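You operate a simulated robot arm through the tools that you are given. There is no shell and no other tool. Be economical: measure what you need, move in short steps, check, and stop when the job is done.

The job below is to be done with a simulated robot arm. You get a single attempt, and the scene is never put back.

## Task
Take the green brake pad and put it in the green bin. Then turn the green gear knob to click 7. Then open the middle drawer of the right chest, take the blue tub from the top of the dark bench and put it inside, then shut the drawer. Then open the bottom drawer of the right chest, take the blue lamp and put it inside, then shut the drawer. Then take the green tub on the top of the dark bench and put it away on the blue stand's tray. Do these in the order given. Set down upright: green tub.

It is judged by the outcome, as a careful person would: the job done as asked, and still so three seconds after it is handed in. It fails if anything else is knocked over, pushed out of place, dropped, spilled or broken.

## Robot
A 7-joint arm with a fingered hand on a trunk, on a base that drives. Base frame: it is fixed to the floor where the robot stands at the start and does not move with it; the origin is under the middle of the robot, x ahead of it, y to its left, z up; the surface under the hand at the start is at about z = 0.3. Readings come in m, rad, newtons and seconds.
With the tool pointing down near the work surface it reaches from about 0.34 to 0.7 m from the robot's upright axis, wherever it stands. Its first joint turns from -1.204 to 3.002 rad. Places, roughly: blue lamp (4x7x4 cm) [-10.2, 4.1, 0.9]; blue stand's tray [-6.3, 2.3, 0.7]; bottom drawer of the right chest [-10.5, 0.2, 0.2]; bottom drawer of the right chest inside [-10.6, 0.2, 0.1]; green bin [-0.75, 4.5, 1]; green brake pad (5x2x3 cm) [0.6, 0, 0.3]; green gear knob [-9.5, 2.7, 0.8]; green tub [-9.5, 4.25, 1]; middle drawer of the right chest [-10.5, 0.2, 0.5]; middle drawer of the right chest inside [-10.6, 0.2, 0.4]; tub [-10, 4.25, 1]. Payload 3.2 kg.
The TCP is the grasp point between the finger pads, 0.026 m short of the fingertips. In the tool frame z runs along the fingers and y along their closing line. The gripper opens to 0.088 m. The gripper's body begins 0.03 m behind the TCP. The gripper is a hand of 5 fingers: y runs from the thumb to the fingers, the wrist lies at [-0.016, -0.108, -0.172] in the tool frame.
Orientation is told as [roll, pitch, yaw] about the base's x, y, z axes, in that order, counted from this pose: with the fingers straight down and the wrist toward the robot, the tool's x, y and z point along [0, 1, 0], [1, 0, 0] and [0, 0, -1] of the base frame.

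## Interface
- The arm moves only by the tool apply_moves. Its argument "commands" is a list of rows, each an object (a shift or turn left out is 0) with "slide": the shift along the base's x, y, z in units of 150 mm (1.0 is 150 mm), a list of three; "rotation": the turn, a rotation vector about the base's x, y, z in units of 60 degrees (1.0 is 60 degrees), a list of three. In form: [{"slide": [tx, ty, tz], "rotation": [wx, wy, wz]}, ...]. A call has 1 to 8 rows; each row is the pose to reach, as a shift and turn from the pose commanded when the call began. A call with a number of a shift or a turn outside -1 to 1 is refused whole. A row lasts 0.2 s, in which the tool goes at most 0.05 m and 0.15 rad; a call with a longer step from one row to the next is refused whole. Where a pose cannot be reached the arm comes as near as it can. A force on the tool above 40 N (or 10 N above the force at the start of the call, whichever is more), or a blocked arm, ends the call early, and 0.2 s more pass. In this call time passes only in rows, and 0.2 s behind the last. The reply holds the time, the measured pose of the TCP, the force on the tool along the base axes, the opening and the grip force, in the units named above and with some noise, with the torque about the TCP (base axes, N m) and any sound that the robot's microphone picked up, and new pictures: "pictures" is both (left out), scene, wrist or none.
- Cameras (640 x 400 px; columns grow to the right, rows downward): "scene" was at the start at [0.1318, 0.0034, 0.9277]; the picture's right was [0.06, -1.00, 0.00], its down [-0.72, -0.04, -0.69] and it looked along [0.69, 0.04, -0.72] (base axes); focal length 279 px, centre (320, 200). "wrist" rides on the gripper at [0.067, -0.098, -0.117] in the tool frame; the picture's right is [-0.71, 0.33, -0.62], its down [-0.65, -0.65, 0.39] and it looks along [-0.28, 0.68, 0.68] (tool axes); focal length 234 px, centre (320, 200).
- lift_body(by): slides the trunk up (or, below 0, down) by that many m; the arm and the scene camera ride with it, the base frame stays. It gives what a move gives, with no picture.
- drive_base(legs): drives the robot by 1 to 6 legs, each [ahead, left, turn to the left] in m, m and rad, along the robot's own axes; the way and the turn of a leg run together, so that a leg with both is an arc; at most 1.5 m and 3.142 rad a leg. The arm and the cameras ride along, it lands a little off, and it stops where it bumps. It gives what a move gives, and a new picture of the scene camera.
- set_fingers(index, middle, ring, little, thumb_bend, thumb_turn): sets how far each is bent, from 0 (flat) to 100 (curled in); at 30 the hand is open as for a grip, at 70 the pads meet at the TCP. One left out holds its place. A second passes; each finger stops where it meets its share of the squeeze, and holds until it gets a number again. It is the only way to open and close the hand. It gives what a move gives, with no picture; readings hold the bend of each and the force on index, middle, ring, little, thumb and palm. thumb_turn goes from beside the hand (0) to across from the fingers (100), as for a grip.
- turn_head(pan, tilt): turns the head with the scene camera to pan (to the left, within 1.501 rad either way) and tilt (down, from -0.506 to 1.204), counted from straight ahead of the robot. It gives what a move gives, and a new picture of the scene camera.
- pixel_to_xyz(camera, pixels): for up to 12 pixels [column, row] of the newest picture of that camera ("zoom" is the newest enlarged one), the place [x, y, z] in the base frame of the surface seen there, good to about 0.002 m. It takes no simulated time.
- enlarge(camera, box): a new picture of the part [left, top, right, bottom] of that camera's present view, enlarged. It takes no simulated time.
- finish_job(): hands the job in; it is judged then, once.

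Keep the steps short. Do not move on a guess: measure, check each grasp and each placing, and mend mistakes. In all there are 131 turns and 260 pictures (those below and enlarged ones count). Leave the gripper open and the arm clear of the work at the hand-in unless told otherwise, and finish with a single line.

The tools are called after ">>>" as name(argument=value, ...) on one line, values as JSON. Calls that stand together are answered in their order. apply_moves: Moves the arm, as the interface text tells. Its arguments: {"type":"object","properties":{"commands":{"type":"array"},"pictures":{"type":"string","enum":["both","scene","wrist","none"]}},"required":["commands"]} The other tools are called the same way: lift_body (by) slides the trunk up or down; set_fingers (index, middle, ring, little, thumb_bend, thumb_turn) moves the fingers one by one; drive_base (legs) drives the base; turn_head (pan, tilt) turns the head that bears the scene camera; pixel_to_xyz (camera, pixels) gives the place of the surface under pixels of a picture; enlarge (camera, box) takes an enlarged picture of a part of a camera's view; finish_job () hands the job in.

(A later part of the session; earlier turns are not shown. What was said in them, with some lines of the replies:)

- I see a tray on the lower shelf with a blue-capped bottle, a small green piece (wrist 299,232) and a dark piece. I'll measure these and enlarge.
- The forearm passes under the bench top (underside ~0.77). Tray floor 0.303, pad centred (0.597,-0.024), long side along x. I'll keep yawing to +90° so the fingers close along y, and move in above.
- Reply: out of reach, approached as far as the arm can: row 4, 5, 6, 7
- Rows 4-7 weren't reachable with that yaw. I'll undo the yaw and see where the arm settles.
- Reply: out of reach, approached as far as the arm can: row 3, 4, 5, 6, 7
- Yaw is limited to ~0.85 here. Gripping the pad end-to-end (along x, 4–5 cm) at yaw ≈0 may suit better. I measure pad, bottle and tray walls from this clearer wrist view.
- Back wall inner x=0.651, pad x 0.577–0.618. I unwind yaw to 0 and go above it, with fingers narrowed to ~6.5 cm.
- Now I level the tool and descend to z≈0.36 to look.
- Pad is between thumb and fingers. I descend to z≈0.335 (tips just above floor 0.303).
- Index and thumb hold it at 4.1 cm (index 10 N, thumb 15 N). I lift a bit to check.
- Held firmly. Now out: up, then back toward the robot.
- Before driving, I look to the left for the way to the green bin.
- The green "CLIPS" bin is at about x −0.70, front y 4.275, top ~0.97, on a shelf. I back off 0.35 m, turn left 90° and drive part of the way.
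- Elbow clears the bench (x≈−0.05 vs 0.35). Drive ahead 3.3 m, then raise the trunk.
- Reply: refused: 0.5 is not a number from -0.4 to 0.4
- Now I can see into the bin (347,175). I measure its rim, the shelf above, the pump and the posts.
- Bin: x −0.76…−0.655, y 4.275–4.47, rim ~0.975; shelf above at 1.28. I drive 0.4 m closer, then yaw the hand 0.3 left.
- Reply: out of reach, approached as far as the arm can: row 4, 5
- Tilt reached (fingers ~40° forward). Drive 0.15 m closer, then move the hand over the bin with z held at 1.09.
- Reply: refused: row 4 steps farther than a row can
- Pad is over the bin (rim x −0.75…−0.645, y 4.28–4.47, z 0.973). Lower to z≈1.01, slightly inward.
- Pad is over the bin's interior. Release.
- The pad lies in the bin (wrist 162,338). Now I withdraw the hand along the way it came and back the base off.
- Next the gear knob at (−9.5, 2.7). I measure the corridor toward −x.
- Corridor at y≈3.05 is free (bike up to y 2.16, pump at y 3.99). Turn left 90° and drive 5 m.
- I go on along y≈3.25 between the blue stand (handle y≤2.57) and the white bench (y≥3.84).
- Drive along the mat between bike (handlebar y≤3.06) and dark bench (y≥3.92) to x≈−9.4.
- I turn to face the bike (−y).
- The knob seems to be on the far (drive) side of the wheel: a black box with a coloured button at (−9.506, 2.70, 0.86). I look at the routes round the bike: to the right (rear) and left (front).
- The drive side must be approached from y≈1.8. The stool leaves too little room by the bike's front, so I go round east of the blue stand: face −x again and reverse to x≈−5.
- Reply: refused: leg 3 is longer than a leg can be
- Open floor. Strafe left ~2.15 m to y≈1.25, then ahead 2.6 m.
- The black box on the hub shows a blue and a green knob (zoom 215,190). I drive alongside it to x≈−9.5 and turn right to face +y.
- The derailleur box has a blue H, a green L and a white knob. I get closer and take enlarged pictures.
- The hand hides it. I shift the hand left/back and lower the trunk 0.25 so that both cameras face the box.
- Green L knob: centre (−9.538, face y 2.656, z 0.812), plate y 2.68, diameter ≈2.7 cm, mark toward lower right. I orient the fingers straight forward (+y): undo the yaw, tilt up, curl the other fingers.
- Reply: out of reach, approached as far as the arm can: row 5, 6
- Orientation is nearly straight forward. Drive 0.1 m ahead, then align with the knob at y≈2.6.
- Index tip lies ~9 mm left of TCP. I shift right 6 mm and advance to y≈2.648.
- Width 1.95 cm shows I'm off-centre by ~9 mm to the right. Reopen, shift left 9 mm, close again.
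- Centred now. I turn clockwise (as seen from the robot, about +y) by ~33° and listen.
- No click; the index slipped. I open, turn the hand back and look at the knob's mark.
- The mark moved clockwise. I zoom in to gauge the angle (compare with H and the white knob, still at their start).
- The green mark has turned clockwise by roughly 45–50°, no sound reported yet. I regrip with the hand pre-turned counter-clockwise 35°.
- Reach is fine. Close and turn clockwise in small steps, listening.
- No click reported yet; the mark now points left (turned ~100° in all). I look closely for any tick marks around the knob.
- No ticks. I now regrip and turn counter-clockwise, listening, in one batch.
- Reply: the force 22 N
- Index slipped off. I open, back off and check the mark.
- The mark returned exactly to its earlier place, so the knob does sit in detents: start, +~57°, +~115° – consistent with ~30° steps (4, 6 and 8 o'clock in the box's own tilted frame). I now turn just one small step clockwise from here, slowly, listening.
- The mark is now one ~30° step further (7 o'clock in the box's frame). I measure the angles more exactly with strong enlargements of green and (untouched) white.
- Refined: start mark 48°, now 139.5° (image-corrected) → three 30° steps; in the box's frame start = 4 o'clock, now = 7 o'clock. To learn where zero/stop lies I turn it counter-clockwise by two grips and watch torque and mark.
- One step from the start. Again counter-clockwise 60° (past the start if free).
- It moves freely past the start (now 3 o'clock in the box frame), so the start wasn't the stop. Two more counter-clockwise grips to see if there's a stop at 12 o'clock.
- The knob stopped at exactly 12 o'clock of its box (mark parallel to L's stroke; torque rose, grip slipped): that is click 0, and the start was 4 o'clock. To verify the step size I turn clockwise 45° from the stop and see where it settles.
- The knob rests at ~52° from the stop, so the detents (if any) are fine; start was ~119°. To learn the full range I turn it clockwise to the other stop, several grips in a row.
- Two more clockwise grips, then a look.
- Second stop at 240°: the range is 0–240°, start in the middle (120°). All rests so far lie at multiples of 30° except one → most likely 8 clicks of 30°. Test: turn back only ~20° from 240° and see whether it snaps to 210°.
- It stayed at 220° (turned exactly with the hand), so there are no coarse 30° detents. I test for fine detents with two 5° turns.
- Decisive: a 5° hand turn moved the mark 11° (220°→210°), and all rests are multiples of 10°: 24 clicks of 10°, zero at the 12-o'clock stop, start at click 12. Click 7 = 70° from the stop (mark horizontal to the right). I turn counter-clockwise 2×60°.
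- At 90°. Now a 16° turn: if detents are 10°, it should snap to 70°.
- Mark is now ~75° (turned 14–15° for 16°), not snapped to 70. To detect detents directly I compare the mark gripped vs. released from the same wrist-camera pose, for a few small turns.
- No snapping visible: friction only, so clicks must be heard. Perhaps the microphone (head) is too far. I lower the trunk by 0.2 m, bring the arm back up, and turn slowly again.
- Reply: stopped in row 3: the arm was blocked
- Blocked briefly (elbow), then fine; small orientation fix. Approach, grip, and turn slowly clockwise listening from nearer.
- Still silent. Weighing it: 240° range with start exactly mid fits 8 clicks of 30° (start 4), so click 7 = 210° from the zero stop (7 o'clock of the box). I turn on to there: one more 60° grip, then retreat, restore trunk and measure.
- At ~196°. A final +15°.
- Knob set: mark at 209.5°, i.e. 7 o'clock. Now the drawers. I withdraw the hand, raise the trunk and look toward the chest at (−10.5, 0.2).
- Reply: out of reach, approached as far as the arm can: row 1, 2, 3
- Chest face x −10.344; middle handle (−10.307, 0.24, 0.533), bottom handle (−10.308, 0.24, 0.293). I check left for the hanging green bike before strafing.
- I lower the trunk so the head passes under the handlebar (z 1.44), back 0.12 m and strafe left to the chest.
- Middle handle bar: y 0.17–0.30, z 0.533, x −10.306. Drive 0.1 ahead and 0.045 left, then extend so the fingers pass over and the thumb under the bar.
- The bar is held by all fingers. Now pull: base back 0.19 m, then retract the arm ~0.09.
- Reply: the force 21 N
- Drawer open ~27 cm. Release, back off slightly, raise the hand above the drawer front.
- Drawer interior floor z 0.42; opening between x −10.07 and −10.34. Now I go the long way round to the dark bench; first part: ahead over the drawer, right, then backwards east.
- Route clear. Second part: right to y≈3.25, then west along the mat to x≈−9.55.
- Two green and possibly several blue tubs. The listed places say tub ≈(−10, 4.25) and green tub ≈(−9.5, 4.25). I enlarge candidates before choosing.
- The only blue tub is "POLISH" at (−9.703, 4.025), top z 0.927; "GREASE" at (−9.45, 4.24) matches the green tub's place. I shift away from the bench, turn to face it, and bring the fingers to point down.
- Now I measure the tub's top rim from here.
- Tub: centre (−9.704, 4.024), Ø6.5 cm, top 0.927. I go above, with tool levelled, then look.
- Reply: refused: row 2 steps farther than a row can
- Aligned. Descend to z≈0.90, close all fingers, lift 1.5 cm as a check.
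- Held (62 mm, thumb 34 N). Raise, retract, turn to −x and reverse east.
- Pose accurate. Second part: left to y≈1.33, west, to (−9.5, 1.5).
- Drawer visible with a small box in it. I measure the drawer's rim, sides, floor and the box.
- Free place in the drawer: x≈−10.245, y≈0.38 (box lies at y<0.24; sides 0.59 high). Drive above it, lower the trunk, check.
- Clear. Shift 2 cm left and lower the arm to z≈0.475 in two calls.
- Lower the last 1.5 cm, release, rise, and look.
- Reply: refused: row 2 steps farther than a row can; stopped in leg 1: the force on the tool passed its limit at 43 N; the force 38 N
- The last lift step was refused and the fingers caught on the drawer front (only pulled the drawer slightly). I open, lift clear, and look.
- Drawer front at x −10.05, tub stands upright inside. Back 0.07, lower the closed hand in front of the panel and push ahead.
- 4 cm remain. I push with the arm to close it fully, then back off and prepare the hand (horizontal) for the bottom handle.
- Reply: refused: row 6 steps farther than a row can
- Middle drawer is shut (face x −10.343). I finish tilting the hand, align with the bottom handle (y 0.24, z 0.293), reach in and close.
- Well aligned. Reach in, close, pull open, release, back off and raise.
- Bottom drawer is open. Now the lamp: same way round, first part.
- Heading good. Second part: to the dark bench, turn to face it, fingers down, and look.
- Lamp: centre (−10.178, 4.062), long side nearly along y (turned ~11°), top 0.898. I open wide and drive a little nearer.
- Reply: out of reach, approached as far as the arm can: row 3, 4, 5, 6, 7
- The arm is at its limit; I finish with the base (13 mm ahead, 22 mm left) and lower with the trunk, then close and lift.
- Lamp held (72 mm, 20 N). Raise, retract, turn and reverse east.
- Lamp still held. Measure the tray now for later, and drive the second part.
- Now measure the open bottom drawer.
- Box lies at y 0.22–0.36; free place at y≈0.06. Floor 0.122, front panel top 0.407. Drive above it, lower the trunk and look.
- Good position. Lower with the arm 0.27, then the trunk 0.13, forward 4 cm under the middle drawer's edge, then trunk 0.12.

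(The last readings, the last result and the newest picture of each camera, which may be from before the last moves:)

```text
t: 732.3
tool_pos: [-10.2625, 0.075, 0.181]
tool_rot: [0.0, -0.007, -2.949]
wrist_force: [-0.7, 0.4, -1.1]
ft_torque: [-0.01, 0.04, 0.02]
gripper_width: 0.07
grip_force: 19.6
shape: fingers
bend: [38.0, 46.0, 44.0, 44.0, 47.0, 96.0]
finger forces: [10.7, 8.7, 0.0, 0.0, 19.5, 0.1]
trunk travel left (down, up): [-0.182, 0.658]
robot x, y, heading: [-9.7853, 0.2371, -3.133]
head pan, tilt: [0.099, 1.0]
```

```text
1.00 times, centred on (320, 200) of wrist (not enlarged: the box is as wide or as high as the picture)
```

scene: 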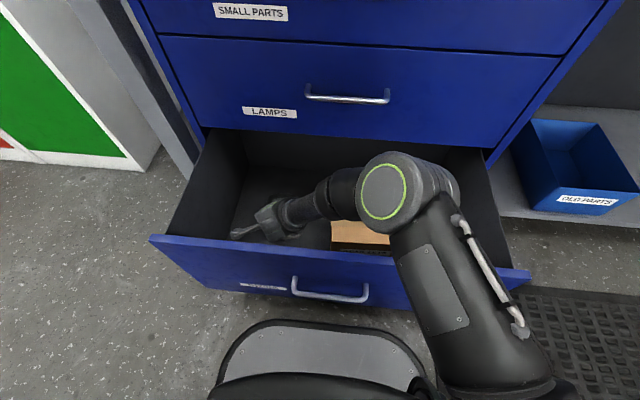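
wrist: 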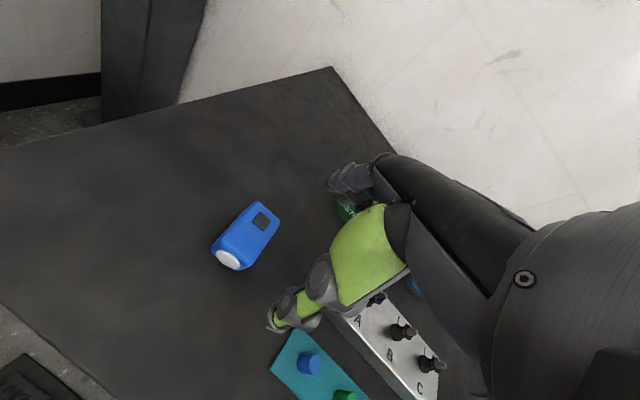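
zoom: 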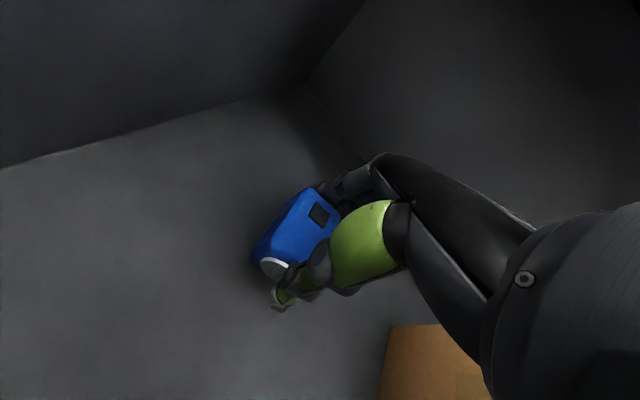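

Lamp 2 cm above the floor, all clear. Lower, release, rise and check; then back off, lower the closed fist before the panel left of the handle and push it shut.

>>> lift_body(by=-0.014)

>>> set_fingers(index=26, middle=26, ring=30, little=30, thumb_bend=26)

>>> lift_body(by=0.07)

>>> enlarge(camera="wrist", box=[0, 0, 640, 400])

>>> apply_moves(commands=[{"slide": [0.15, 0, 0]}, {"slide": [0.27, 0, 0]}], pictures="none")

>>> lift_body(by=0.36)

>>> drive_base(legs=[[-0.33, 0, 0]])

>>> set_fingers(index=68, middle=68, ring=68, little=68, thumb_bend=60)

>>> lift_body(by=-0.3)

>>> drive_base(legs=[[0.38, 0, 0]])

>>> pixel_to_xyz(camera="scene", pixels=[[200, 220], [400, 220], [400, 250], [350, 200], [350, 120]])

```text
t: 732.9
tool_pos: [-10.2629, 0.0758, 0.1679]
tool_rot: [0.0, -0.007, -2.948]
wrist_force: [-0.4, -0.4, -1.2]
ft_torque: [0.0, 0.01, -0.03]
gripper_width: 0.0701
grip_force: 19.9
shape: fingers
bend: [38.0, 46.0, 44.0, 44.0, 47.0, 96.0]
finger forces: [10.7, 8.7, 0.0, 0.0, 19.5, 0.0]
trunk travel left (down, up): [-0.168, 0.672]
robot x, y, heading: [-9.784, 0.2341, -3.139]
head pan, tilt: [0.099, 1.0]
```

```text
t: 733.9
tool_pos: [-10.2619, 0.0755, 0.1684]
tool_rot: [0.001, -0.006, -2.949]
wrist_force: [0.0, -0.4, 0.7]
ft_torque: [-0.02, -0.02, 0.0]
gripper_width: 0.0952
grip_force: 0.1
shape: fingers
bend: [26.0, 26.0, 30.0, 30.0, 26.0, 97.0]
finger forces: [0.1, 0.0, 0.0, 0.0, 0.0, 0.1]
trunk travel left (down, up): [-0.168, 0.672]
robot x, y, heading: [-9.7861, 0.2343, -3.139]
head pan, tilt: [0.099, 1.0]
```

```text
t: 735.0
tool_pos: [-10.2627, 0.0752, 0.2383]
tool_rot: [0.0, -0.007, -2.949]
wrist_force: [-0.8, -0.3, 0.1]
ft_torque: [0.01, 0.04, 0.03]
gripper_width: 0.0952
grip_force: 0.2
shape: fingers
bend: [26.0, 26.0, 30.0, 30.0, 26.0, 97.0]
finger forces: [0.0, 0.0, 0.1, 0.0, 0.1, 0.1]
trunk travel left (down, up): [-0.238, 0.602]
robot x, y, heading: [-9.7805, 0.2344, -3.14]
head pan, tilt: [0.099, 1.0]
```

```text
1.00 times, centred on (320, 200) of wrist (not enlarged: the box is as wide or as high as the picture)
```

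zoom: 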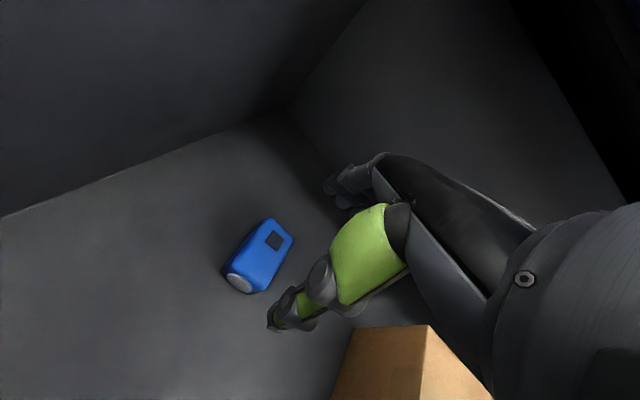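

```text
t: 735.6
tool_pos: [-10.2213, 0.0753, 0.2381]
tool_rot: [0.001, -0.008, -2.949]
wrist_force: [0.3, -0.7, -0.3]
ft_torque: [0.05, -0.01, 0.0]
gripper_width: 0.0956
grip_force: 0.1
shape: fingers
bend: [26.0, 26.0, 30.0, 30.0, 26.0, 97.0]
finger forces: [0.0, 0.1, 0.0, 0.0, 0.0, 0.0]
trunk travel left (down, up): [-0.238, 0.602]
robot x, y, heading: [-9.7838, 0.2328, -3.139]
head pan, tilt: [0.099, 1.0]
```

```text
t: 739.1
tool_pos: [-10.223, 0.0754, 0.5971]
tool_rot: [-0.001, -0.008, -2.949]
wrist_force: [0.1, 0.3, 0.6]
ft_torque: [0.02, -0.01, -0.04]
gripper_width: 0.0954
grip_force: 0.1
shape: fingers
bend: [26.0, 26.0, 30.0, 30.0, 26.0, 97.0]
finger forces: [0.0, 0.0, 0.0, 0.1, 0.0, 0.1]
trunk travel left (down, up): [-0.598, 0.242]
robot x, y, heading: [-9.7851, 0.2338, -3.135]
head pan, tilt: [0.099, 1.0]
```

```text
t: 741.2
tool_pos: [-9.8955, 0.0773, 0.5975]
tool_rot: [0.001, -0.007, -2.947]
wrist_force: [-0.1, 0.4, 1.0]
ft_torque: [0.0, 0.02, 0.0]
gripper_width: 0.0955
grip_force: 0.0
shape: fingers
bend: [26.0, 26.0, 30.0, 30.0, 26.0, 97.0]
finger forces: [0.0, 0.0, 0.0, 0.0, 0.0, 0.0]
trunk travel left (down, up): [-0.598, 0.242]
robot x, y, heading: [-9.4573, 0.2381, -3.137]
head pan, tilt: [0.099, 1.0]
```

scene: 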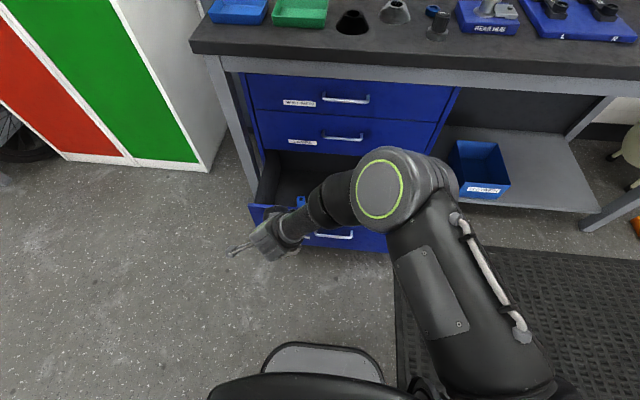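

```text
t: 742.2
tool_pos: [-9.897, 0.0763, 0.5983]
tool_rot: [-0.001, -0.008, -2.947]
wrist_force: [0.2, 0.0, -0.2]
ft_torque: [-0.01, 0.01, -0.03]
gripper_width: 0.0164
grip_force: 0.1
shape: fingers
bend: [68.0, 68.0, 68.0, 68.0, 60.0, 97.0]
finger forces: [0.0, 0.1, 0.1, 0.0, 0.0, 0.0]
trunk travel left (down, up): [-0.598, 0.242]
robot x, y, heading: [-9.4578, 0.2378, -3.132]
head pan, tilt: [0.099, 1.0]
```

```text
t: 745.2
tool_pos: [-9.8961, 0.0762, 0.2966]
tool_rot: [-0.001, -0.007, -2.946]
wrist_force: [-0.2, -0.2, -0.2]
ft_torque: [0.0, 0.01, -0.02]
gripper_width: 0.0165
grip_force: 0.1
shape: fingers
bend: [68.0, 68.0, 68.0, 68.0, 60.0, 97.0]
finger forces: [0.1, 0.0, 0.1, 0.0, 0.0, 0.0]
trunk travel left (down, up): [-0.298, 0.542]
robot x, y, heading: [-9.4574, 0.2354, -3.132]
head pan, tilt: [0.099, 1.0]
```

```text
t: 747.6
tool_pos: [-10.2716, 0.0767, 0.2974]
tool_rot: [0.002, -0.007, -2.951]
wrist_force: [-0.4, 1.1, -0.8]
ft_torque: [0.0, 0.0, -0.01]
gripper_width: 0.0158
grip_force: 0.0
shape: fingers
bend: [68.0, 68.0, 68.0, 68.0, 60.0, 97.0]
finger forces: [0.1, 0.1, 0.0, 0.0, 0.0, 0.0]
trunk travel left (down, up): [-0.298, 0.542]
robot x, y, heading: [-9.8313, 0.2329, -3.135]
head pan, tilt: [0.099, 1.0]
```

scene: 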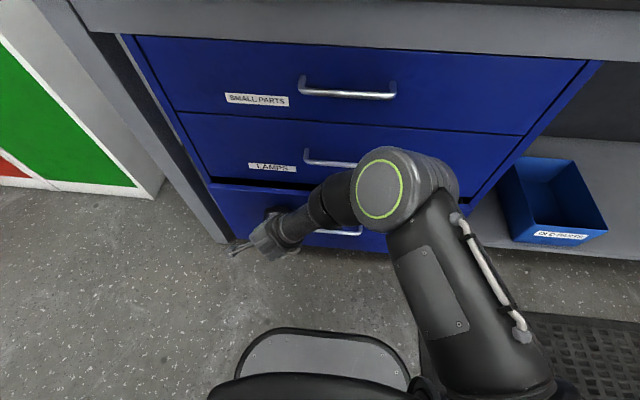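

```text
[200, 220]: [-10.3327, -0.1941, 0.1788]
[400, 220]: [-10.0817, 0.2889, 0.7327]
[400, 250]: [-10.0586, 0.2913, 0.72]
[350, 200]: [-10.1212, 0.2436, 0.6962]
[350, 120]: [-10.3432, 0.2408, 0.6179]
```

3.5 cm remain: push with the arm, then back off 0.2, raise, verify and start the way round.

>>> apply_moves(commands=[{"slide": [-0.1, 0, 0]}, {"slide": [-0.2, 0, 0]}, {"slide": [-0.31, 0, 0]}], pictures="none")

>>> drive_base(legs=[[-0.2, 0, 0]])

>>> pixel_to_xyz(camera="scene", pixels=[[250, 190], [245, 200], [420, 190], [430, 200], [260, 150], [300, 250], [400, 240]])

>>> lift_body(by=0.4)

>>> drive_base(legs=[[0, -1.25, -0.005], [-1.4, 0, 0], [-1.4, 0.22, 0], [-1.4, 0, 0], [-0.25, 0, 0]])

>>> lift_body(by=0.14)

```text
t: 748.4
tool_pos: [-10.3055, 0.0742, 0.2927]
tool_rot: [0.004, 0.015, -2.942]
wrist_force: [4.4, 0.3, -0.3]
ft_torque: [-0.03, 0.23, -0.03]
gripper_width: 0.0158
grip_force: 2.7
shape: fingers
bend: [68.0, 68.0, 68.0, 68.0, 60.0, 97.0]
finger forces: [0.1, 5.0, 0.1, 0.0, 0.0, 0.1]
trunk travel left (down, up): [-0.298, 0.542]
robot x, y, heading: [-9.8281, 0.2356, -3.138]
head pan, tilt: [0.099, 1.0]
stopped in row 3: the force on the tool passed its limit at 48 N (the readings are from after the stop); the commanded pose is now the measured one
```

```text
t: 750.0
tool_pos: [-10.1075, 0.0752, 0.2933]
tool_rot: [0.005, 0.013, -2.94]
wrist_force: [0.1, -0.7, -0.6]
ft_torque: [-0.01, -0.01, -0.03]
gripper_width: 0.0161
grip_force: 0.1
shape: fingers
bend: [68.0, 68.0, 68.0, 68.0, 60.0, 97.0]
finger forces: [0.0, 0.1, 0.0, 0.0, 0.0, 0.0]
trunk travel left (down, up): [-0.298, 0.542]
robot x, y, heading: [-9.6356, 0.2348, -3.141]
head pan, tilt: [0.099, 1.0]
```

scene: 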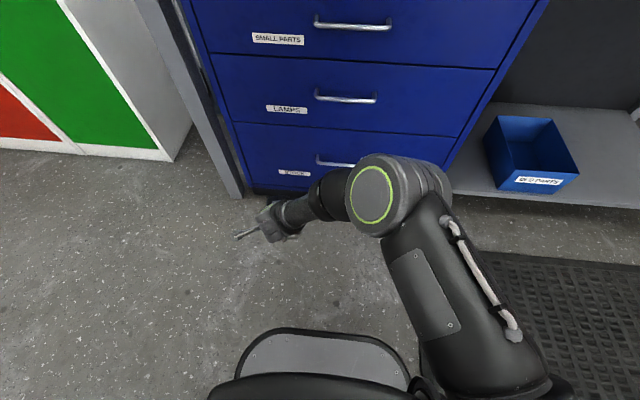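

```text
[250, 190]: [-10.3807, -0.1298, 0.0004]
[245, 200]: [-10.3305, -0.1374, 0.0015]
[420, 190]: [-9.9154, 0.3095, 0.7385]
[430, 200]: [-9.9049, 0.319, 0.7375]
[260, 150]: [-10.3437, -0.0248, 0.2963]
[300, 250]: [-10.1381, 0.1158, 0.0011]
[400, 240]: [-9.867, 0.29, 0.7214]
```

```text
t: 753.9
tool_pos: [-10.1076, 0.0751, 0.6923]
tool_rot: [0.005, 0.011, -2.943]
wrist_force: [-0.9, -1.3, 0.2]
ft_torque: [-0.02, 0.02, -0.04]
gripper_width: 0.0161
grip_force: 0.0
shape: fingers
bend: [68.0, 68.0, 68.0, 68.0, 60.0, 97.0]
finger forces: [0.0, 0.0, 0.0, 0.1, 0.0, 0.0]
trunk travel left (down, up): [-0.698, 0.142]
robot x, y, heading: [-9.6324, 0.2402, -3.14]
head pan, tilt: [0.099, 1.0]
```

```text
t: 781.3
tool_pos: [-5.6736, 1.0581, 0.6937]
tool_rot: [0.006, 0.011, -2.958]
wrist_force: [-0.5, -0.5, 0.6]
ft_torque: [0.01, 0.03, -0.04]
gripper_width: 0.0161
grip_force: 0.0
shape: fingers
bend: [68.0, 68.0, 68.0, 68.0, 60.0, 97.0]
finger forces: [0.0, 0.0, 0.0, 0.0, 0.0, 0.0]
trunk travel left (down, up): [-0.698, 0.142]
robot x, y, heading: [-5.1964, 1.2091, 3.127]
head pan, tilt: [0.099, 1.0]
```

scene: 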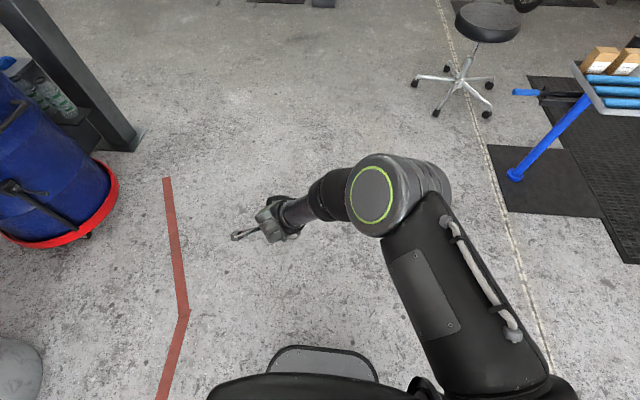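

```text
t: 783.0
tool_pos: [-5.6723, 1.0589, 0.8321]
tool_rot: [0.006, 0.012, -2.958]
wrist_force: [0.1, 0.4, 0.9]
ft_torque: [0.02, -0.02, 0.0]
gripper_width: 0.0162
grip_force: 0.0
shape: fingers
bend: [68.0, 68.0, 68.0, 68.0, 60.0, 97.0]
finger forces: [0.0, 0.1, 0.1, 0.1, 0.0, 0.0]
trunk travel left (down, up): [-0.838, 0.002]
robot x, y, heading: [-5.1962, 1.2129, 3.134]
head pan, tilt: [0.099, 1.0]
```

Bottom drawer shut (−10.344). Raise the arm, go to the dark bench in front of the green GREASE tub and look.

>>> apply_moves(commands=[{"slide": [0, 0, 0.3]}, {"slide": [0, 0, 0.6]}, {"slide": [0, 0, 0.9]}], pictures="none")

>>> apply_moves(commands=[{"slide": [0, 0, 0.3]}, {"slide": [0, 0, 0.6]}, {"slide": [0, 0, 0.9]}], pictures="none")

>>> drive_base(legs=[[0, -1.03, 0.0], [0, -1.0, 0], [1.25, 0, 0], [1.25, -0.05, 0], [1.25, -0.15, 0], [0.4, 0.0, 0]])

>>> drive_base(legs=[[0, 0, -1.565]])

>>> set_fingers(index=28, middle=28, ring=28, little=28, thumb_bend=30)

>>> turn_head(pan=0.05, tilt=0.8)

>>> enlarge(camera="wrist", box=[0, 0, 640, 400])

```text
t: 783.8
tool_pos: [-5.672, 1.0616, 0.9699]
tool_rot: [0.004, 0.011, -2.956]
wrist_force: [-0.7, 0.1, 0.3]
ft_torque: [-0.02, 0.01, 0.05]
gripper_width: 0.016
grip_force: 0.0
shape: fingers
bend: [68.0, 68.0, 68.0, 68.0, 60.0, 97.0]
finger forces: [0.1, 0.1, 0.0, 0.0, 0.0, 0.1]
trunk travel left (down, up): [-0.838, 0.002]
robot x, y, heading: [-5.1965, 1.2095, 3.131]
head pan, tilt: [0.099, 1.0]
```

```text
t: 784.6
tool_pos: [-5.6729, 1.0604, 1.1044]
tool_rot: [0.003, 0.013, -2.959]
wrist_force: [1.1, -0.1, -0.4]
ft_torque: [0.0, 0.0, 0.01]
gripper_width: 0.0162
grip_force: 0.0
shape: fingers
bend: [68.0, 68.0, 68.0, 68.0, 60.0, 97.0]
finger forces: [0.0, 0.0, 0.0, 0.1, 0.0, 0.1]
trunk travel left (down, up): [-0.838, 0.002]
robot x, y, heading: [-5.1972, 1.2142, 3.131]
head pan, tilt: [0.099, 1.0]
```

```text
t: 814.8
tool_pos: [-9.8604, 3.3403, 1.1033]
tool_rot: [0.006, 0.011, -2.979]
wrist_force: [-0.8, -0.9, -0.3]
ft_torque: [-0.03, 0.01, 0.0]
gripper_width: 0.0162
grip_force: 0.0
shape: fingers
bend: [68.0, 68.0, 68.0, 68.0, 60.0, 97.0]
finger forces: [0.0, 0.0, 0.1, 0.1, 0.1, 0.0]
trunk travel left (down, up): [-0.838, 0.002]
robot x, y, heading: [-9.3806, 3.4847, 3.11]
head pan, tilt: [0.099, 1.0]
```

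scene: 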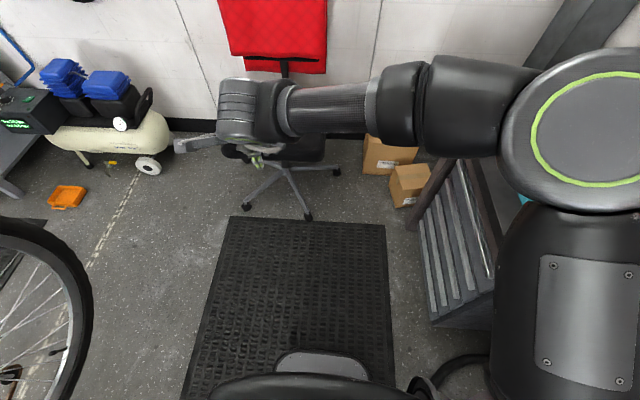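

```text
t: 818.9
tool_pos: [-9.5401, 3.9577, 1.1025]
tool_rot: [0.006, 0.012, 1.771]
wrist_force: [-0.3, 1.5, 0.1]
ft_torque: [-0.03, 0.01, 0.03]
gripper_width: 0.0161
grip_force: 0.1
shape: fingers
bend: [68.0, 68.0, 68.0, 68.0, 60.0, 97.0]
finger forces: [0.0, 0.0, 0.0, 0.0, 0.1, 0.0]
trunk travel left (down, up): [-0.838, 0.002]
robot x, y, heading: [-9.3772, 3.4813, 1.574]
head pan, tilt: [0.099, 1.0]
```

scene: 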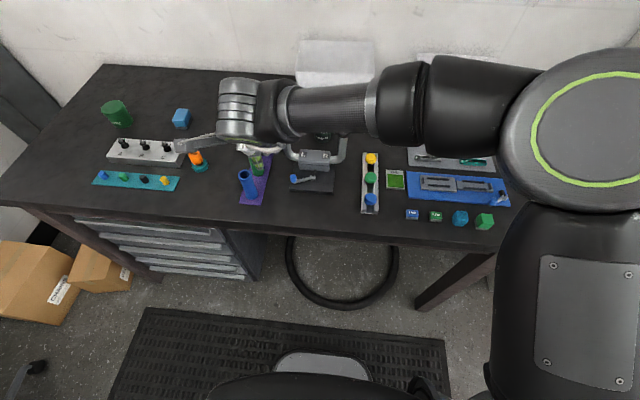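

```text
t: 819.9
tool_pos: [-9.5406, 3.9562, 1.102]
tool_rot: [0.007, 0.013, 1.772]
wrist_force: [-0.3, 0.0, -0.1]
ft_torque: [-0.01, 0.01, -0.01]
gripper_width: 0.0901
grip_force: 0.1
shape: fingers
bend: [28.0, 28.0, 28.0, 28.0, 30.0, 97.0]
finger forces: [0.1, 0.1, 0.0, 0.0, 0.1, 0.0]
trunk travel left (down, up): [-0.838, 0.002]
robot x, y, heading: [-9.3789, 3.4836, 1.58]
head pan, tilt: [0.099, 1.0]
```

```text
t: 820.6
tool_pos: [-9.5406, 3.9574, 1.1032]
tool_rot: [0.007, 0.013, 1.771]
wrist_force: [0.3, 0.0, -0.3]
ft_torque: [0.01, -0.04, 0.03]
gripper_width: 0.0901
grip_force: 0.0
shape: fingers
bend: [28.0, 28.0, 28.0, 28.0, 30.0, 97.0]
finger forces: [0.0, 0.0, 0.0, 0.0, 0.0, 0.0]
trunk travel left (down, up): [-0.838, 0.002]
robot x, y, heading: [-9.3803, 3.4831, 1.574]
head pan, tilt: [0.051, 0.799]
```

scene: 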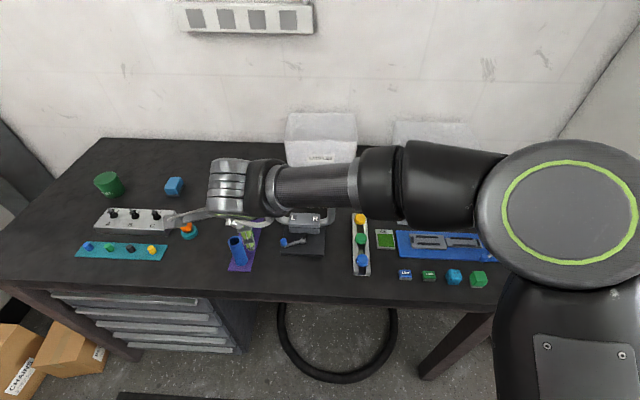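

```text
1.00 times, centred on (320, 200) of wrist (not enlarged: the box is as wide or as high as the picture)
5 turns are left
```

zoom: 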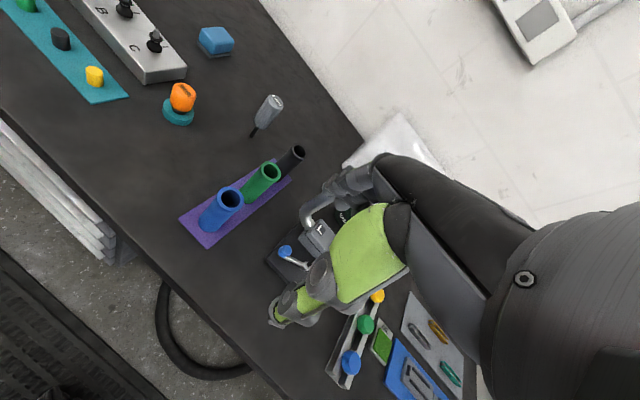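

Five turns left, so I proceed in one go: tub GREASE centre (−9.447, 4.243), top 0.916. Approach with the hand yawed (clear of the handlebar tool), grip, lift, retract, straighten yaw, and drive out.

>>> drive_base(legs=[[0.14, 0, 0]])

>>> apply_moves(commands=[{"slide": [0.15, 0.25, 0], "rotation": [0, 0, 0.12]}, {"slide": [0.3, 0.5, 0], "rotation": [0, 0, 0.244]}, {"slide": [0.45, 0.72, 0], "rotation": [0, 0, 0.244]}, {"slide": [0.59, 0.956, 0], "rotation": [0, 0, 0.244]}, {"slide": [0.59, 0.956, -0.3], "rotation": [0, 0, 0.244]}, {"slide": [0.59, 0.956, -0.6], "rotation": [0, 0, 0.244]}], pictures="none")

>>> apply_moves(commands=[{"slide": [0, 0, -0.3]}, {"slide": [0, 0, -0.6]}, {"slide": [0, 0, -0.77]}], pictures="none")

>>> set_fingers(index=72, middle=72, ring=72, little=46, thumb_bend=72)

>>> apply_moves(commands=[{"slide": [0, 0, 0.3]}, {"slide": [0, 0, 0.6]}, {"slide": [0, 0, 0.9]}], pictures="wrist")

>>> apply_moves(commands=[{"slide": [0, 0, 0.3]}, {"slide": [0, 0, 0.5]}, {"slide": [-0.1, -0.3, 0.5], "rotation": [0, 0, -0.1]}, {"slide": [-0.2, -0.55, 0.5], "rotation": [0, 0, -0.22]}, {"slide": [-0.3, -0.8, 0.5], "rotation": [0, 0, -0.34]}, {"slide": [-0.35, -1.0, 0.5], "rotation": [0, 0, -0.43]}], pictures="none")

>>> drive_base(legs=[[-0.2, 0, 0], [0, 0, 1.566], [-1.3, 0, 0], [-1.3, 0.15, 0], [-1.28, 0.05, 0]])

```text
t: 822.0
tool_pos: [-9.5413, 4.0933, 1.1029]
tool_rot: [0.005, 0.01, 1.772]
wrist_force: [1.4, 0.1, -0.7]
ft_torque: [0.02, 0.0, -0.04]
gripper_width: 0.09
grip_force: 0.0
shape: fingers
bend: [28.0, 28.0, 28.0, 28.0, 30.0, 97.0]
finger forces: [0.0, 0.0, 0.0, 0.1, 0.0, 0.0]
trunk travel left (down, up): [-0.838, 0.002]
robot x, y, heading: [-9.387, 3.624, 1.576]
head pan, tilt: [0.051, 0.799]
```

scene: 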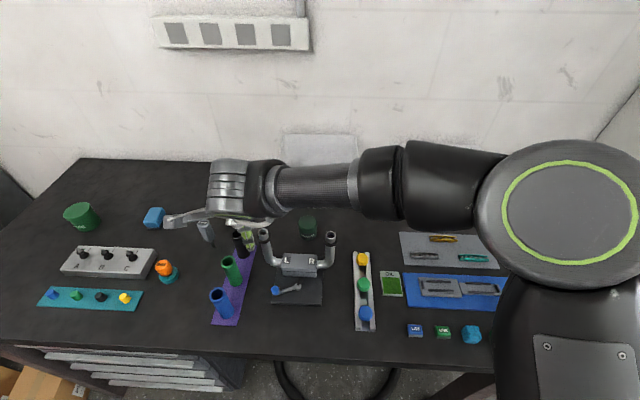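

```text
t: 823.4
tool_pos: [-9.4523, 4.238, 1.0125]
tool_rot: [0.005, 0.012, 2.027]
wrist_force: [0.0, 0.4, 0.2]
ft_torque: [-0.02, -0.02, 0.01]
gripper_width: 0.0903
grip_force: 0.0
shape: fingers
bend: [28.0, 28.0, 28.0, 28.0, 30.0, 97.0]
finger forces: [0.0, 0.1, 0.0, 0.0, 0.0, 0.0]
trunk travel left (down, up): [-0.838, 0.002]
robot x, y, heading: [-9.3829, 3.6227, 1.569]
head pan, tilt: [0.051, 0.799]
```

```text
t: 824.1
tool_pos: [-9.4519, 4.2372, 0.8972]
tool_rot: [0.005, 0.013, 2.027]
wrist_force: [-0.1, 0.0, 0.6]
ft_torque: [-0.02, 0.0, 0.01]
gripper_width: 0.0903
grip_force: 0.1
shape: fingers
bend: [28.0, 28.0, 28.0, 28.0, 30.0, 97.0]
finger forces: [0.0, 0.1, 0.1, 0.0, 0.1, 0.0]
trunk travel left (down, up): [-0.838, 0.002]
robot x, y, heading: [-9.3835, 3.6234, 1.575]
head pan, tilt: [0.051, 0.799]
```

```text
t: 825.1
tool_pos: [-9.4531, 4.2376, 0.8974]
tool_rot: [0.005, 0.012, 2.027]
wrist_force: [-0.6, 0.7, 1.2]
ft_torque: [0.1, -0.02, 0.02]
gripper_width: 0.0381
grip_force: 26.8
shape: fingers
bend: [57.0, 54.0, 59.0, 46.0, 53.0, 94.0]
finger forces: [11.1, 7.6, 8.2, 0.0, 25.9, 0.1]
trunk travel left (down, up): [-0.838, 0.002]
robot x, y, heading: [-9.3778, 3.6196, 1.576]
head pan, tilt: [0.051, 0.799]
```

```text
t: 826.0
tool_pos: [-9.4545, 4.2376, 1.031]
tool_rot: [0.004, 0.012, 2.028]
wrist_force: [0.4, 0.1, -1.3]
ft_torque: [-0.01, 0.0, 0.0]
gripper_width: 0.038
grip_force: 26.2
shape: fingers
bend: [57.0, 54.0, 59.0, 46.0, 53.0, 94.0]
finger forces: [10.6, 7.3, 8.2, 0.1, 25.6, 0.1]
trunk travel left (down, up): [-0.838, 0.002]
robot x, y, heading: [-9.3822, 3.6172, 1.573]
head pan, tilt: [0.051, 0.799]
```

wrist: 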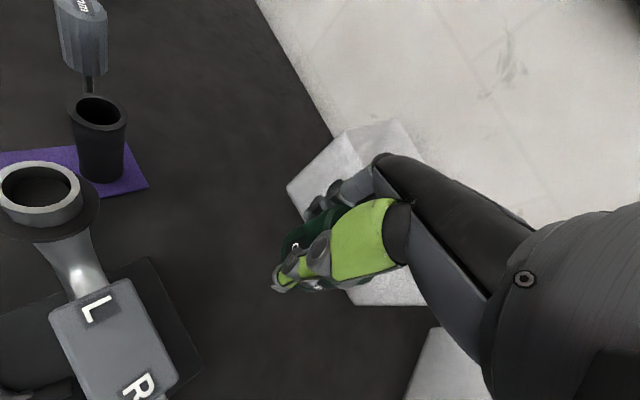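

```text
t: 827.4
tool_pos: [-9.5047, 4.0864, 1.1084]
tool_rot: [0.005, 0.012, 1.574]
wrist_force: [0.9, 0.2, -1.2]
ft_torque: [-0.01, 0.01, 0.02]
gripper_width: 0.0373
grip_force: 24.1
shape: fingers
bend: [57.0, 54.0, 59.0, 46.0, 54.0, 93.0]
finger forces: [9.6, 7.2, 8.3, 0.1, 23.6, 0.0]
trunk travel left (down, up): [-0.838, 0.002]
robot x, y, heading: [-9.3775, 3.6217, 1.576]
head pan, tilt: [0.051, 0.799]
```

```text
t: 851.1
tool_pos: [-5.9702, 3.0716, 1.1081]
tool_rot: [0.004, 0.012, 3.116]
wrist_force: [-0.1, -0.3, -1.2]
ft_torque: [0.01, 0.02, 0.0]
gripper_width: 0.0375
grip_force: 23.6
shape: fingers
bend: [57.0, 54.0, 59.0, 46.0, 54.0, 93.0]
finger forces: [9.4, 7.1, 8.5, 0.1, 23.5, 0.0]
trunk travel left (down, up): [-0.838, 0.002]
robot x, y, heading: [-5.4987, 3.1813, 3.116]
head pan, tilt: [0.051, 0.799]
4 turns are left
```

scene: 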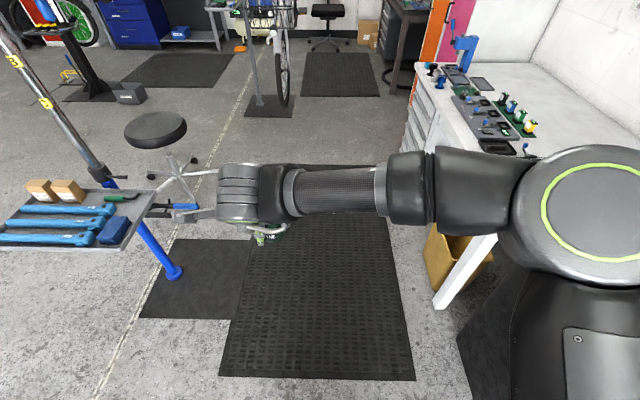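

Held (weight −1.2 N, grip 24 N). I measure the tray now, then move beside it with the tub just east of the free spot.

>>> pixel_to_xyz(camera="scene", pixels=[[130, 215], [135, 208], [140, 215], [128, 222], [120, 218], [125, 205], [137, 196], [112, 226], [126, 232], [145, 205], [118, 210], [133, 225]])

>>> enlarge(camera="scene", box=[70, 170, 180, 260])

>>> drive_base(legs=[[0, 0.597, 0.0256], [0.2, 0, 0]])

>>> enlarge(camera="wrist", box=[0, 0, 640, 400])

>>> pixel_to_xyz(camera="wrist", pixels=[[200, 200], [240, 180], [280, 160], [250, 220], [220, 240], [180, 160], [300, 200], [260, 130], [200, 120], [280, 240], [150, 200], [240, 260]])

```text
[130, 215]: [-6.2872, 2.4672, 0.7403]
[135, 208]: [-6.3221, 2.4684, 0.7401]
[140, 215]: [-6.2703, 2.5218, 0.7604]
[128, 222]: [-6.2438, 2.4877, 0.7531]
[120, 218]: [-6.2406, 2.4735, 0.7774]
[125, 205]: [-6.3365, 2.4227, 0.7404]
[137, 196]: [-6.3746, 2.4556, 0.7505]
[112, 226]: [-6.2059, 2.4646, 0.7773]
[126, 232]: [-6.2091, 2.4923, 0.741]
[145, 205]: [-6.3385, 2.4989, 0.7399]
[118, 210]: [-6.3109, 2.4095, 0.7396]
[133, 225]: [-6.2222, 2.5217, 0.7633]
```

```text
4.44 times, centred on (125, 215) of scene
```

zoom: 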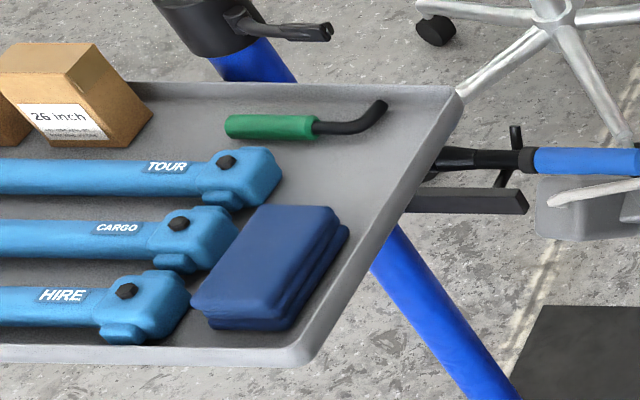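

```text
t: 855.7
tool_pos: [-6.1684, 2.466, 1.1093]
tool_rot: [0.005, 0.011, -3.136]
wrist_force: [0.5, -0.6, -1.6]
ft_torque: [-0.04, 0.0, -0.01]
gripper_width: 0.0373
grip_force: 24.1
shape: fingers
bend: [57.0, 54.0, 59.0, 46.0, 54.0, 93.0]
finger forces: [9.3, 7.1, 8.5, 0.1, 23.4, 0.0]
trunk travel left (down, up): [-0.838, 0.002]
robot x, y, heading: [-5.7036, 2.5858, -3.14]
head pan, tilt: [0.051, 0.799]
```

scene: 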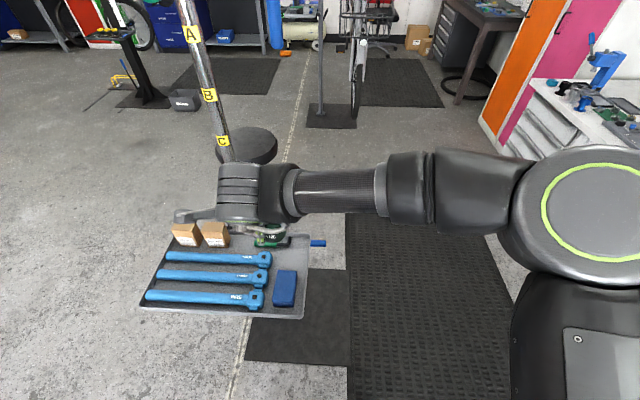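

```text
1.00 times, centred on (320, 200) of wrist (not enlarged: the box is as wide or as high as the picture)
```

zoom: 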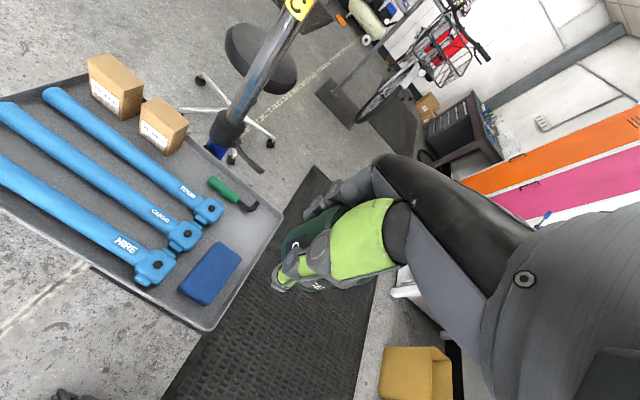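

```text
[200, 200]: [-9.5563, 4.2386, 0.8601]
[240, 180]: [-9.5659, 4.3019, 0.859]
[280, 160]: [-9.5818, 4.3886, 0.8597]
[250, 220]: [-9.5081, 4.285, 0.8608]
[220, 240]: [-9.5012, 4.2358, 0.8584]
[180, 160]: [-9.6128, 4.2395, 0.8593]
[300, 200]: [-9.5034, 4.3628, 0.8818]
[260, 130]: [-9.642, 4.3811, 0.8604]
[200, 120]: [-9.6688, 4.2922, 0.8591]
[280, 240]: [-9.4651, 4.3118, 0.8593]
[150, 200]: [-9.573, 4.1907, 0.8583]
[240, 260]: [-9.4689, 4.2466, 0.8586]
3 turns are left
```

Free spot confirmed: centre (−6.31, 2.462), floor 0.740 (pouch ends −6.25, wrench −6.37, rim y 2.52). Move over it, lower, set down gently, open slightly, rise straight up and back off.

>>> apply_moves(commands=[{"slide": [-0.25, -0.04, 0]}, {"slide": [-0.5, -0.08, 0]}, {"slide": [-0.75, -0.08, 0]}, {"slide": [-0.944, -0.08, 0]}], pictures="none")

>>> lift_body(by=-0.3)

>>> apply_moves(commands=[{"slide": [0, 0, -0.08]}, {"slide": [0, 0, -0.16]}, {"slide": [0, 0, -0.21]}, {"slide": [0, 0, -0.23]}], pictures="none")

>>> set_fingers(index=49, middle=46, ring=50, little=46, thumb_bend=45)

>>> lift_body(by=0.3)

>>> drive_base(legs=[[-0.35, 0, 0]])

>>> set_fingers(index=30, middle=30, ring=30, little=30, thumb_bend=30)

>>> enlarge(camera="wrist", box=[0, 0, 320, 240])

```text
t: 856.7
tool_pos: [-6.3111, 2.4509, 1.1079]
tool_rot: [0.003, 0.013, -3.135]
wrist_force: [-0.4, -0.3, -2.5]
ft_torque: [-0.02, -0.04, 0.01]
gripper_width: 0.0369
grip_force: 23.8
shape: fingers
bend: [57.0, 54.0, 59.0, 46.0, 54.0, 93.0]
finger forces: [9.1, 7.1, 8.9, 0.1, 23.2, 0.1]
trunk travel left (down, up): [-0.838, 0.002]
robot x, y, heading: [-5.7049, 2.5861, -3.139]
head pan, tilt: [0.051, 0.799]
```

```text
t: 859.7
tool_pos: [-6.3114, 2.4508, 0.8092]
tool_rot: [0.005, 0.012, -3.137]
wrist_force: [-0.2, 0.7, -0.5]
ft_torque: [-0.01, -0.02, 0.0]
gripper_width: 0.0373
grip_force: 24.3
shape: fingers
bend: [57.0, 54.0, 59.0, 46.0, 54.0, 93.0]
finger forces: [9.2, 7.1, 8.8, 0.1, 23.2, 0.0]
trunk travel left (down, up): [-0.538, 0.302]
robot x, y, heading: [-5.7025, 2.5899, -3.136]
head pan, tilt: [0.051, 0.799]
```

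```text
t: 860.7
tool_pos: [-6.311, 2.4522, 0.7768]
tool_rot: [0.005, 0.009, -3.137]
wrist_force: [-0.8, -1.0, 4.4]
ft_torque: [0.13, 0.07, 0.07]
gripper_width: 0.0369
grip_force: 24.7
shape: fingers
bend: [57.0, 54.0, 59.0, 46.0, 54.0, 93.0]
finger forces: [9.9, 7.4, 9.1, 0.0, 24.0, 0.0]
trunk travel left (down, up): [-0.538, 0.302]
robot x, y, heading: [-5.7019, 2.5917, -3.14]
head pan, tilt: [0.051, 0.799]
```

```text
t: 861.7
tool_pos: [-6.3106, 2.4532, 0.7758]
tool_rot: [0.004, 0.012, -3.137]
wrist_force: [-0.1, 0.1, -0.7]
ft_torque: [-0.02, 0.0, 0.04]
gripper_width: 0.0515
grip_force: 0.1
shape: fingers
bend: [49.0, 46.0, 50.0, 46.0, 45.0, 97.0]
finger forces: [0.0, 0.1, 0.1, 0.0, 0.0, 0.1]
trunk travel left (down, up): [-0.538, 0.302]
robot x, y, heading: [-5.7035, 2.5918, -3.138]
head pan, tilt: [0.051, 0.799]
```

```text
t: 864.7
tool_pos: [-6.3119, 2.4526, 1.0748]
tool_rot: [0.005, 0.011, -3.135]
wrist_force: [0.2, -0.2, -0.4]
ft_torque: [-0.01, 0.0, 0.0]
gripper_width: 0.0515
grip_force: 0.1
shape: fingers
bend: [49.0, 46.0, 50.0, 46.0, 45.0, 97.0]
finger forces: [0.1, 0.0, 0.0, 0.1, 0.1, 0.0]
trunk travel left (down, up): [-0.838, 0.002]
robot x, y, heading: [-5.7013, 2.5852, -3.14]
head pan, tilt: [0.051, 0.799]
```

```text
t: 866.9
tool_pos: [-5.9614, 2.4548, 1.0758]
tool_rot: [0.005, 0.012, -3.141]
wrist_force: [-0.6, 0.4, 0.1]
ft_torque: [-0.01, 0.01, -0.01]
gripper_width: 0.0519
grip_force: 0.0
shape: fingers
bend: [49.0, 46.0, 50.0, 46.0, 45.0, 97.0]
finger forces: [0.1, 0.1, 0.0, 0.0, 0.1, 0.0]
trunk travel left (down, up): [-0.838, 0.002]
robot x, y, heading: [-5.3552, 2.5909, -3.145]
head pan, tilt: [0.051, 0.799]
```

scene: 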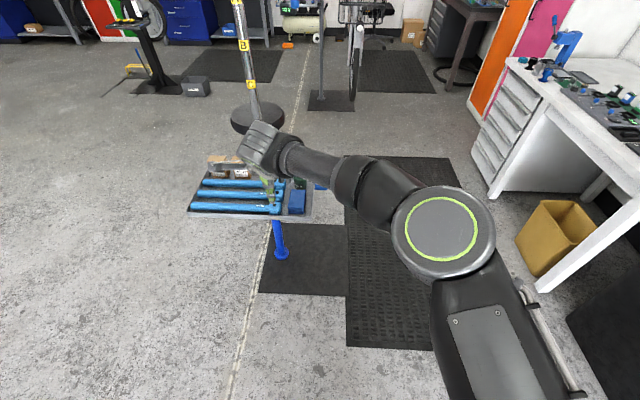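

```text
t: 867.9
tool_pos: [-5.962, 2.4558, 1.0749]
tool_rot: [0.005, 0.012, -3.14]
wrist_force: [-0.1, -0.2, -0.5]
ft_torque: [0.03, -0.04, -0.02]
gripper_width: 0.0877
grip_force: 0.0
shape: fingers
bend: [30.0, 30.0, 30.0, 30.0, 30.0, 97.0]
finger forces: [0.1, 0.0, 0.1, 0.0, 0.0, 0.0]
trunk travel left (down, up): [-0.838, 0.002]
robot x, y, heading: [-5.352, 2.5889, -3.144]
head pan, tilt: [0.051, 0.799]
```

```text
1.67 times, centred on (160, 120) of wrist
2 turns are left
```

zoom: 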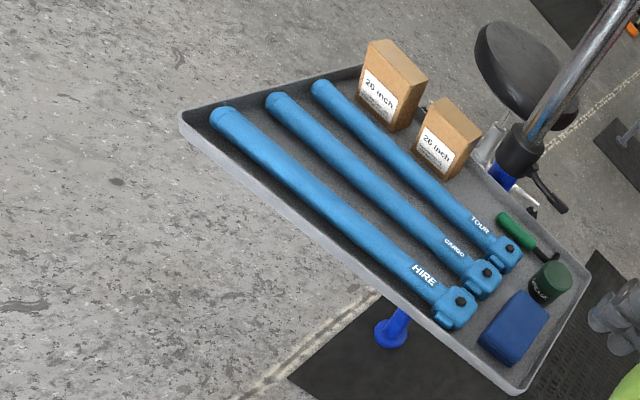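

The green tub stands upright on the blue stand's tray, and nothing else on the tray has moved. The hand is open and clear, so I hand in.

>>> finish_job()

```text
The job is handed in.
```

All five steps are done in order, but the gear knob setting is an inference: no clicks could be heard, so I set it to 210° from its zero stop, assuming 30° per click.
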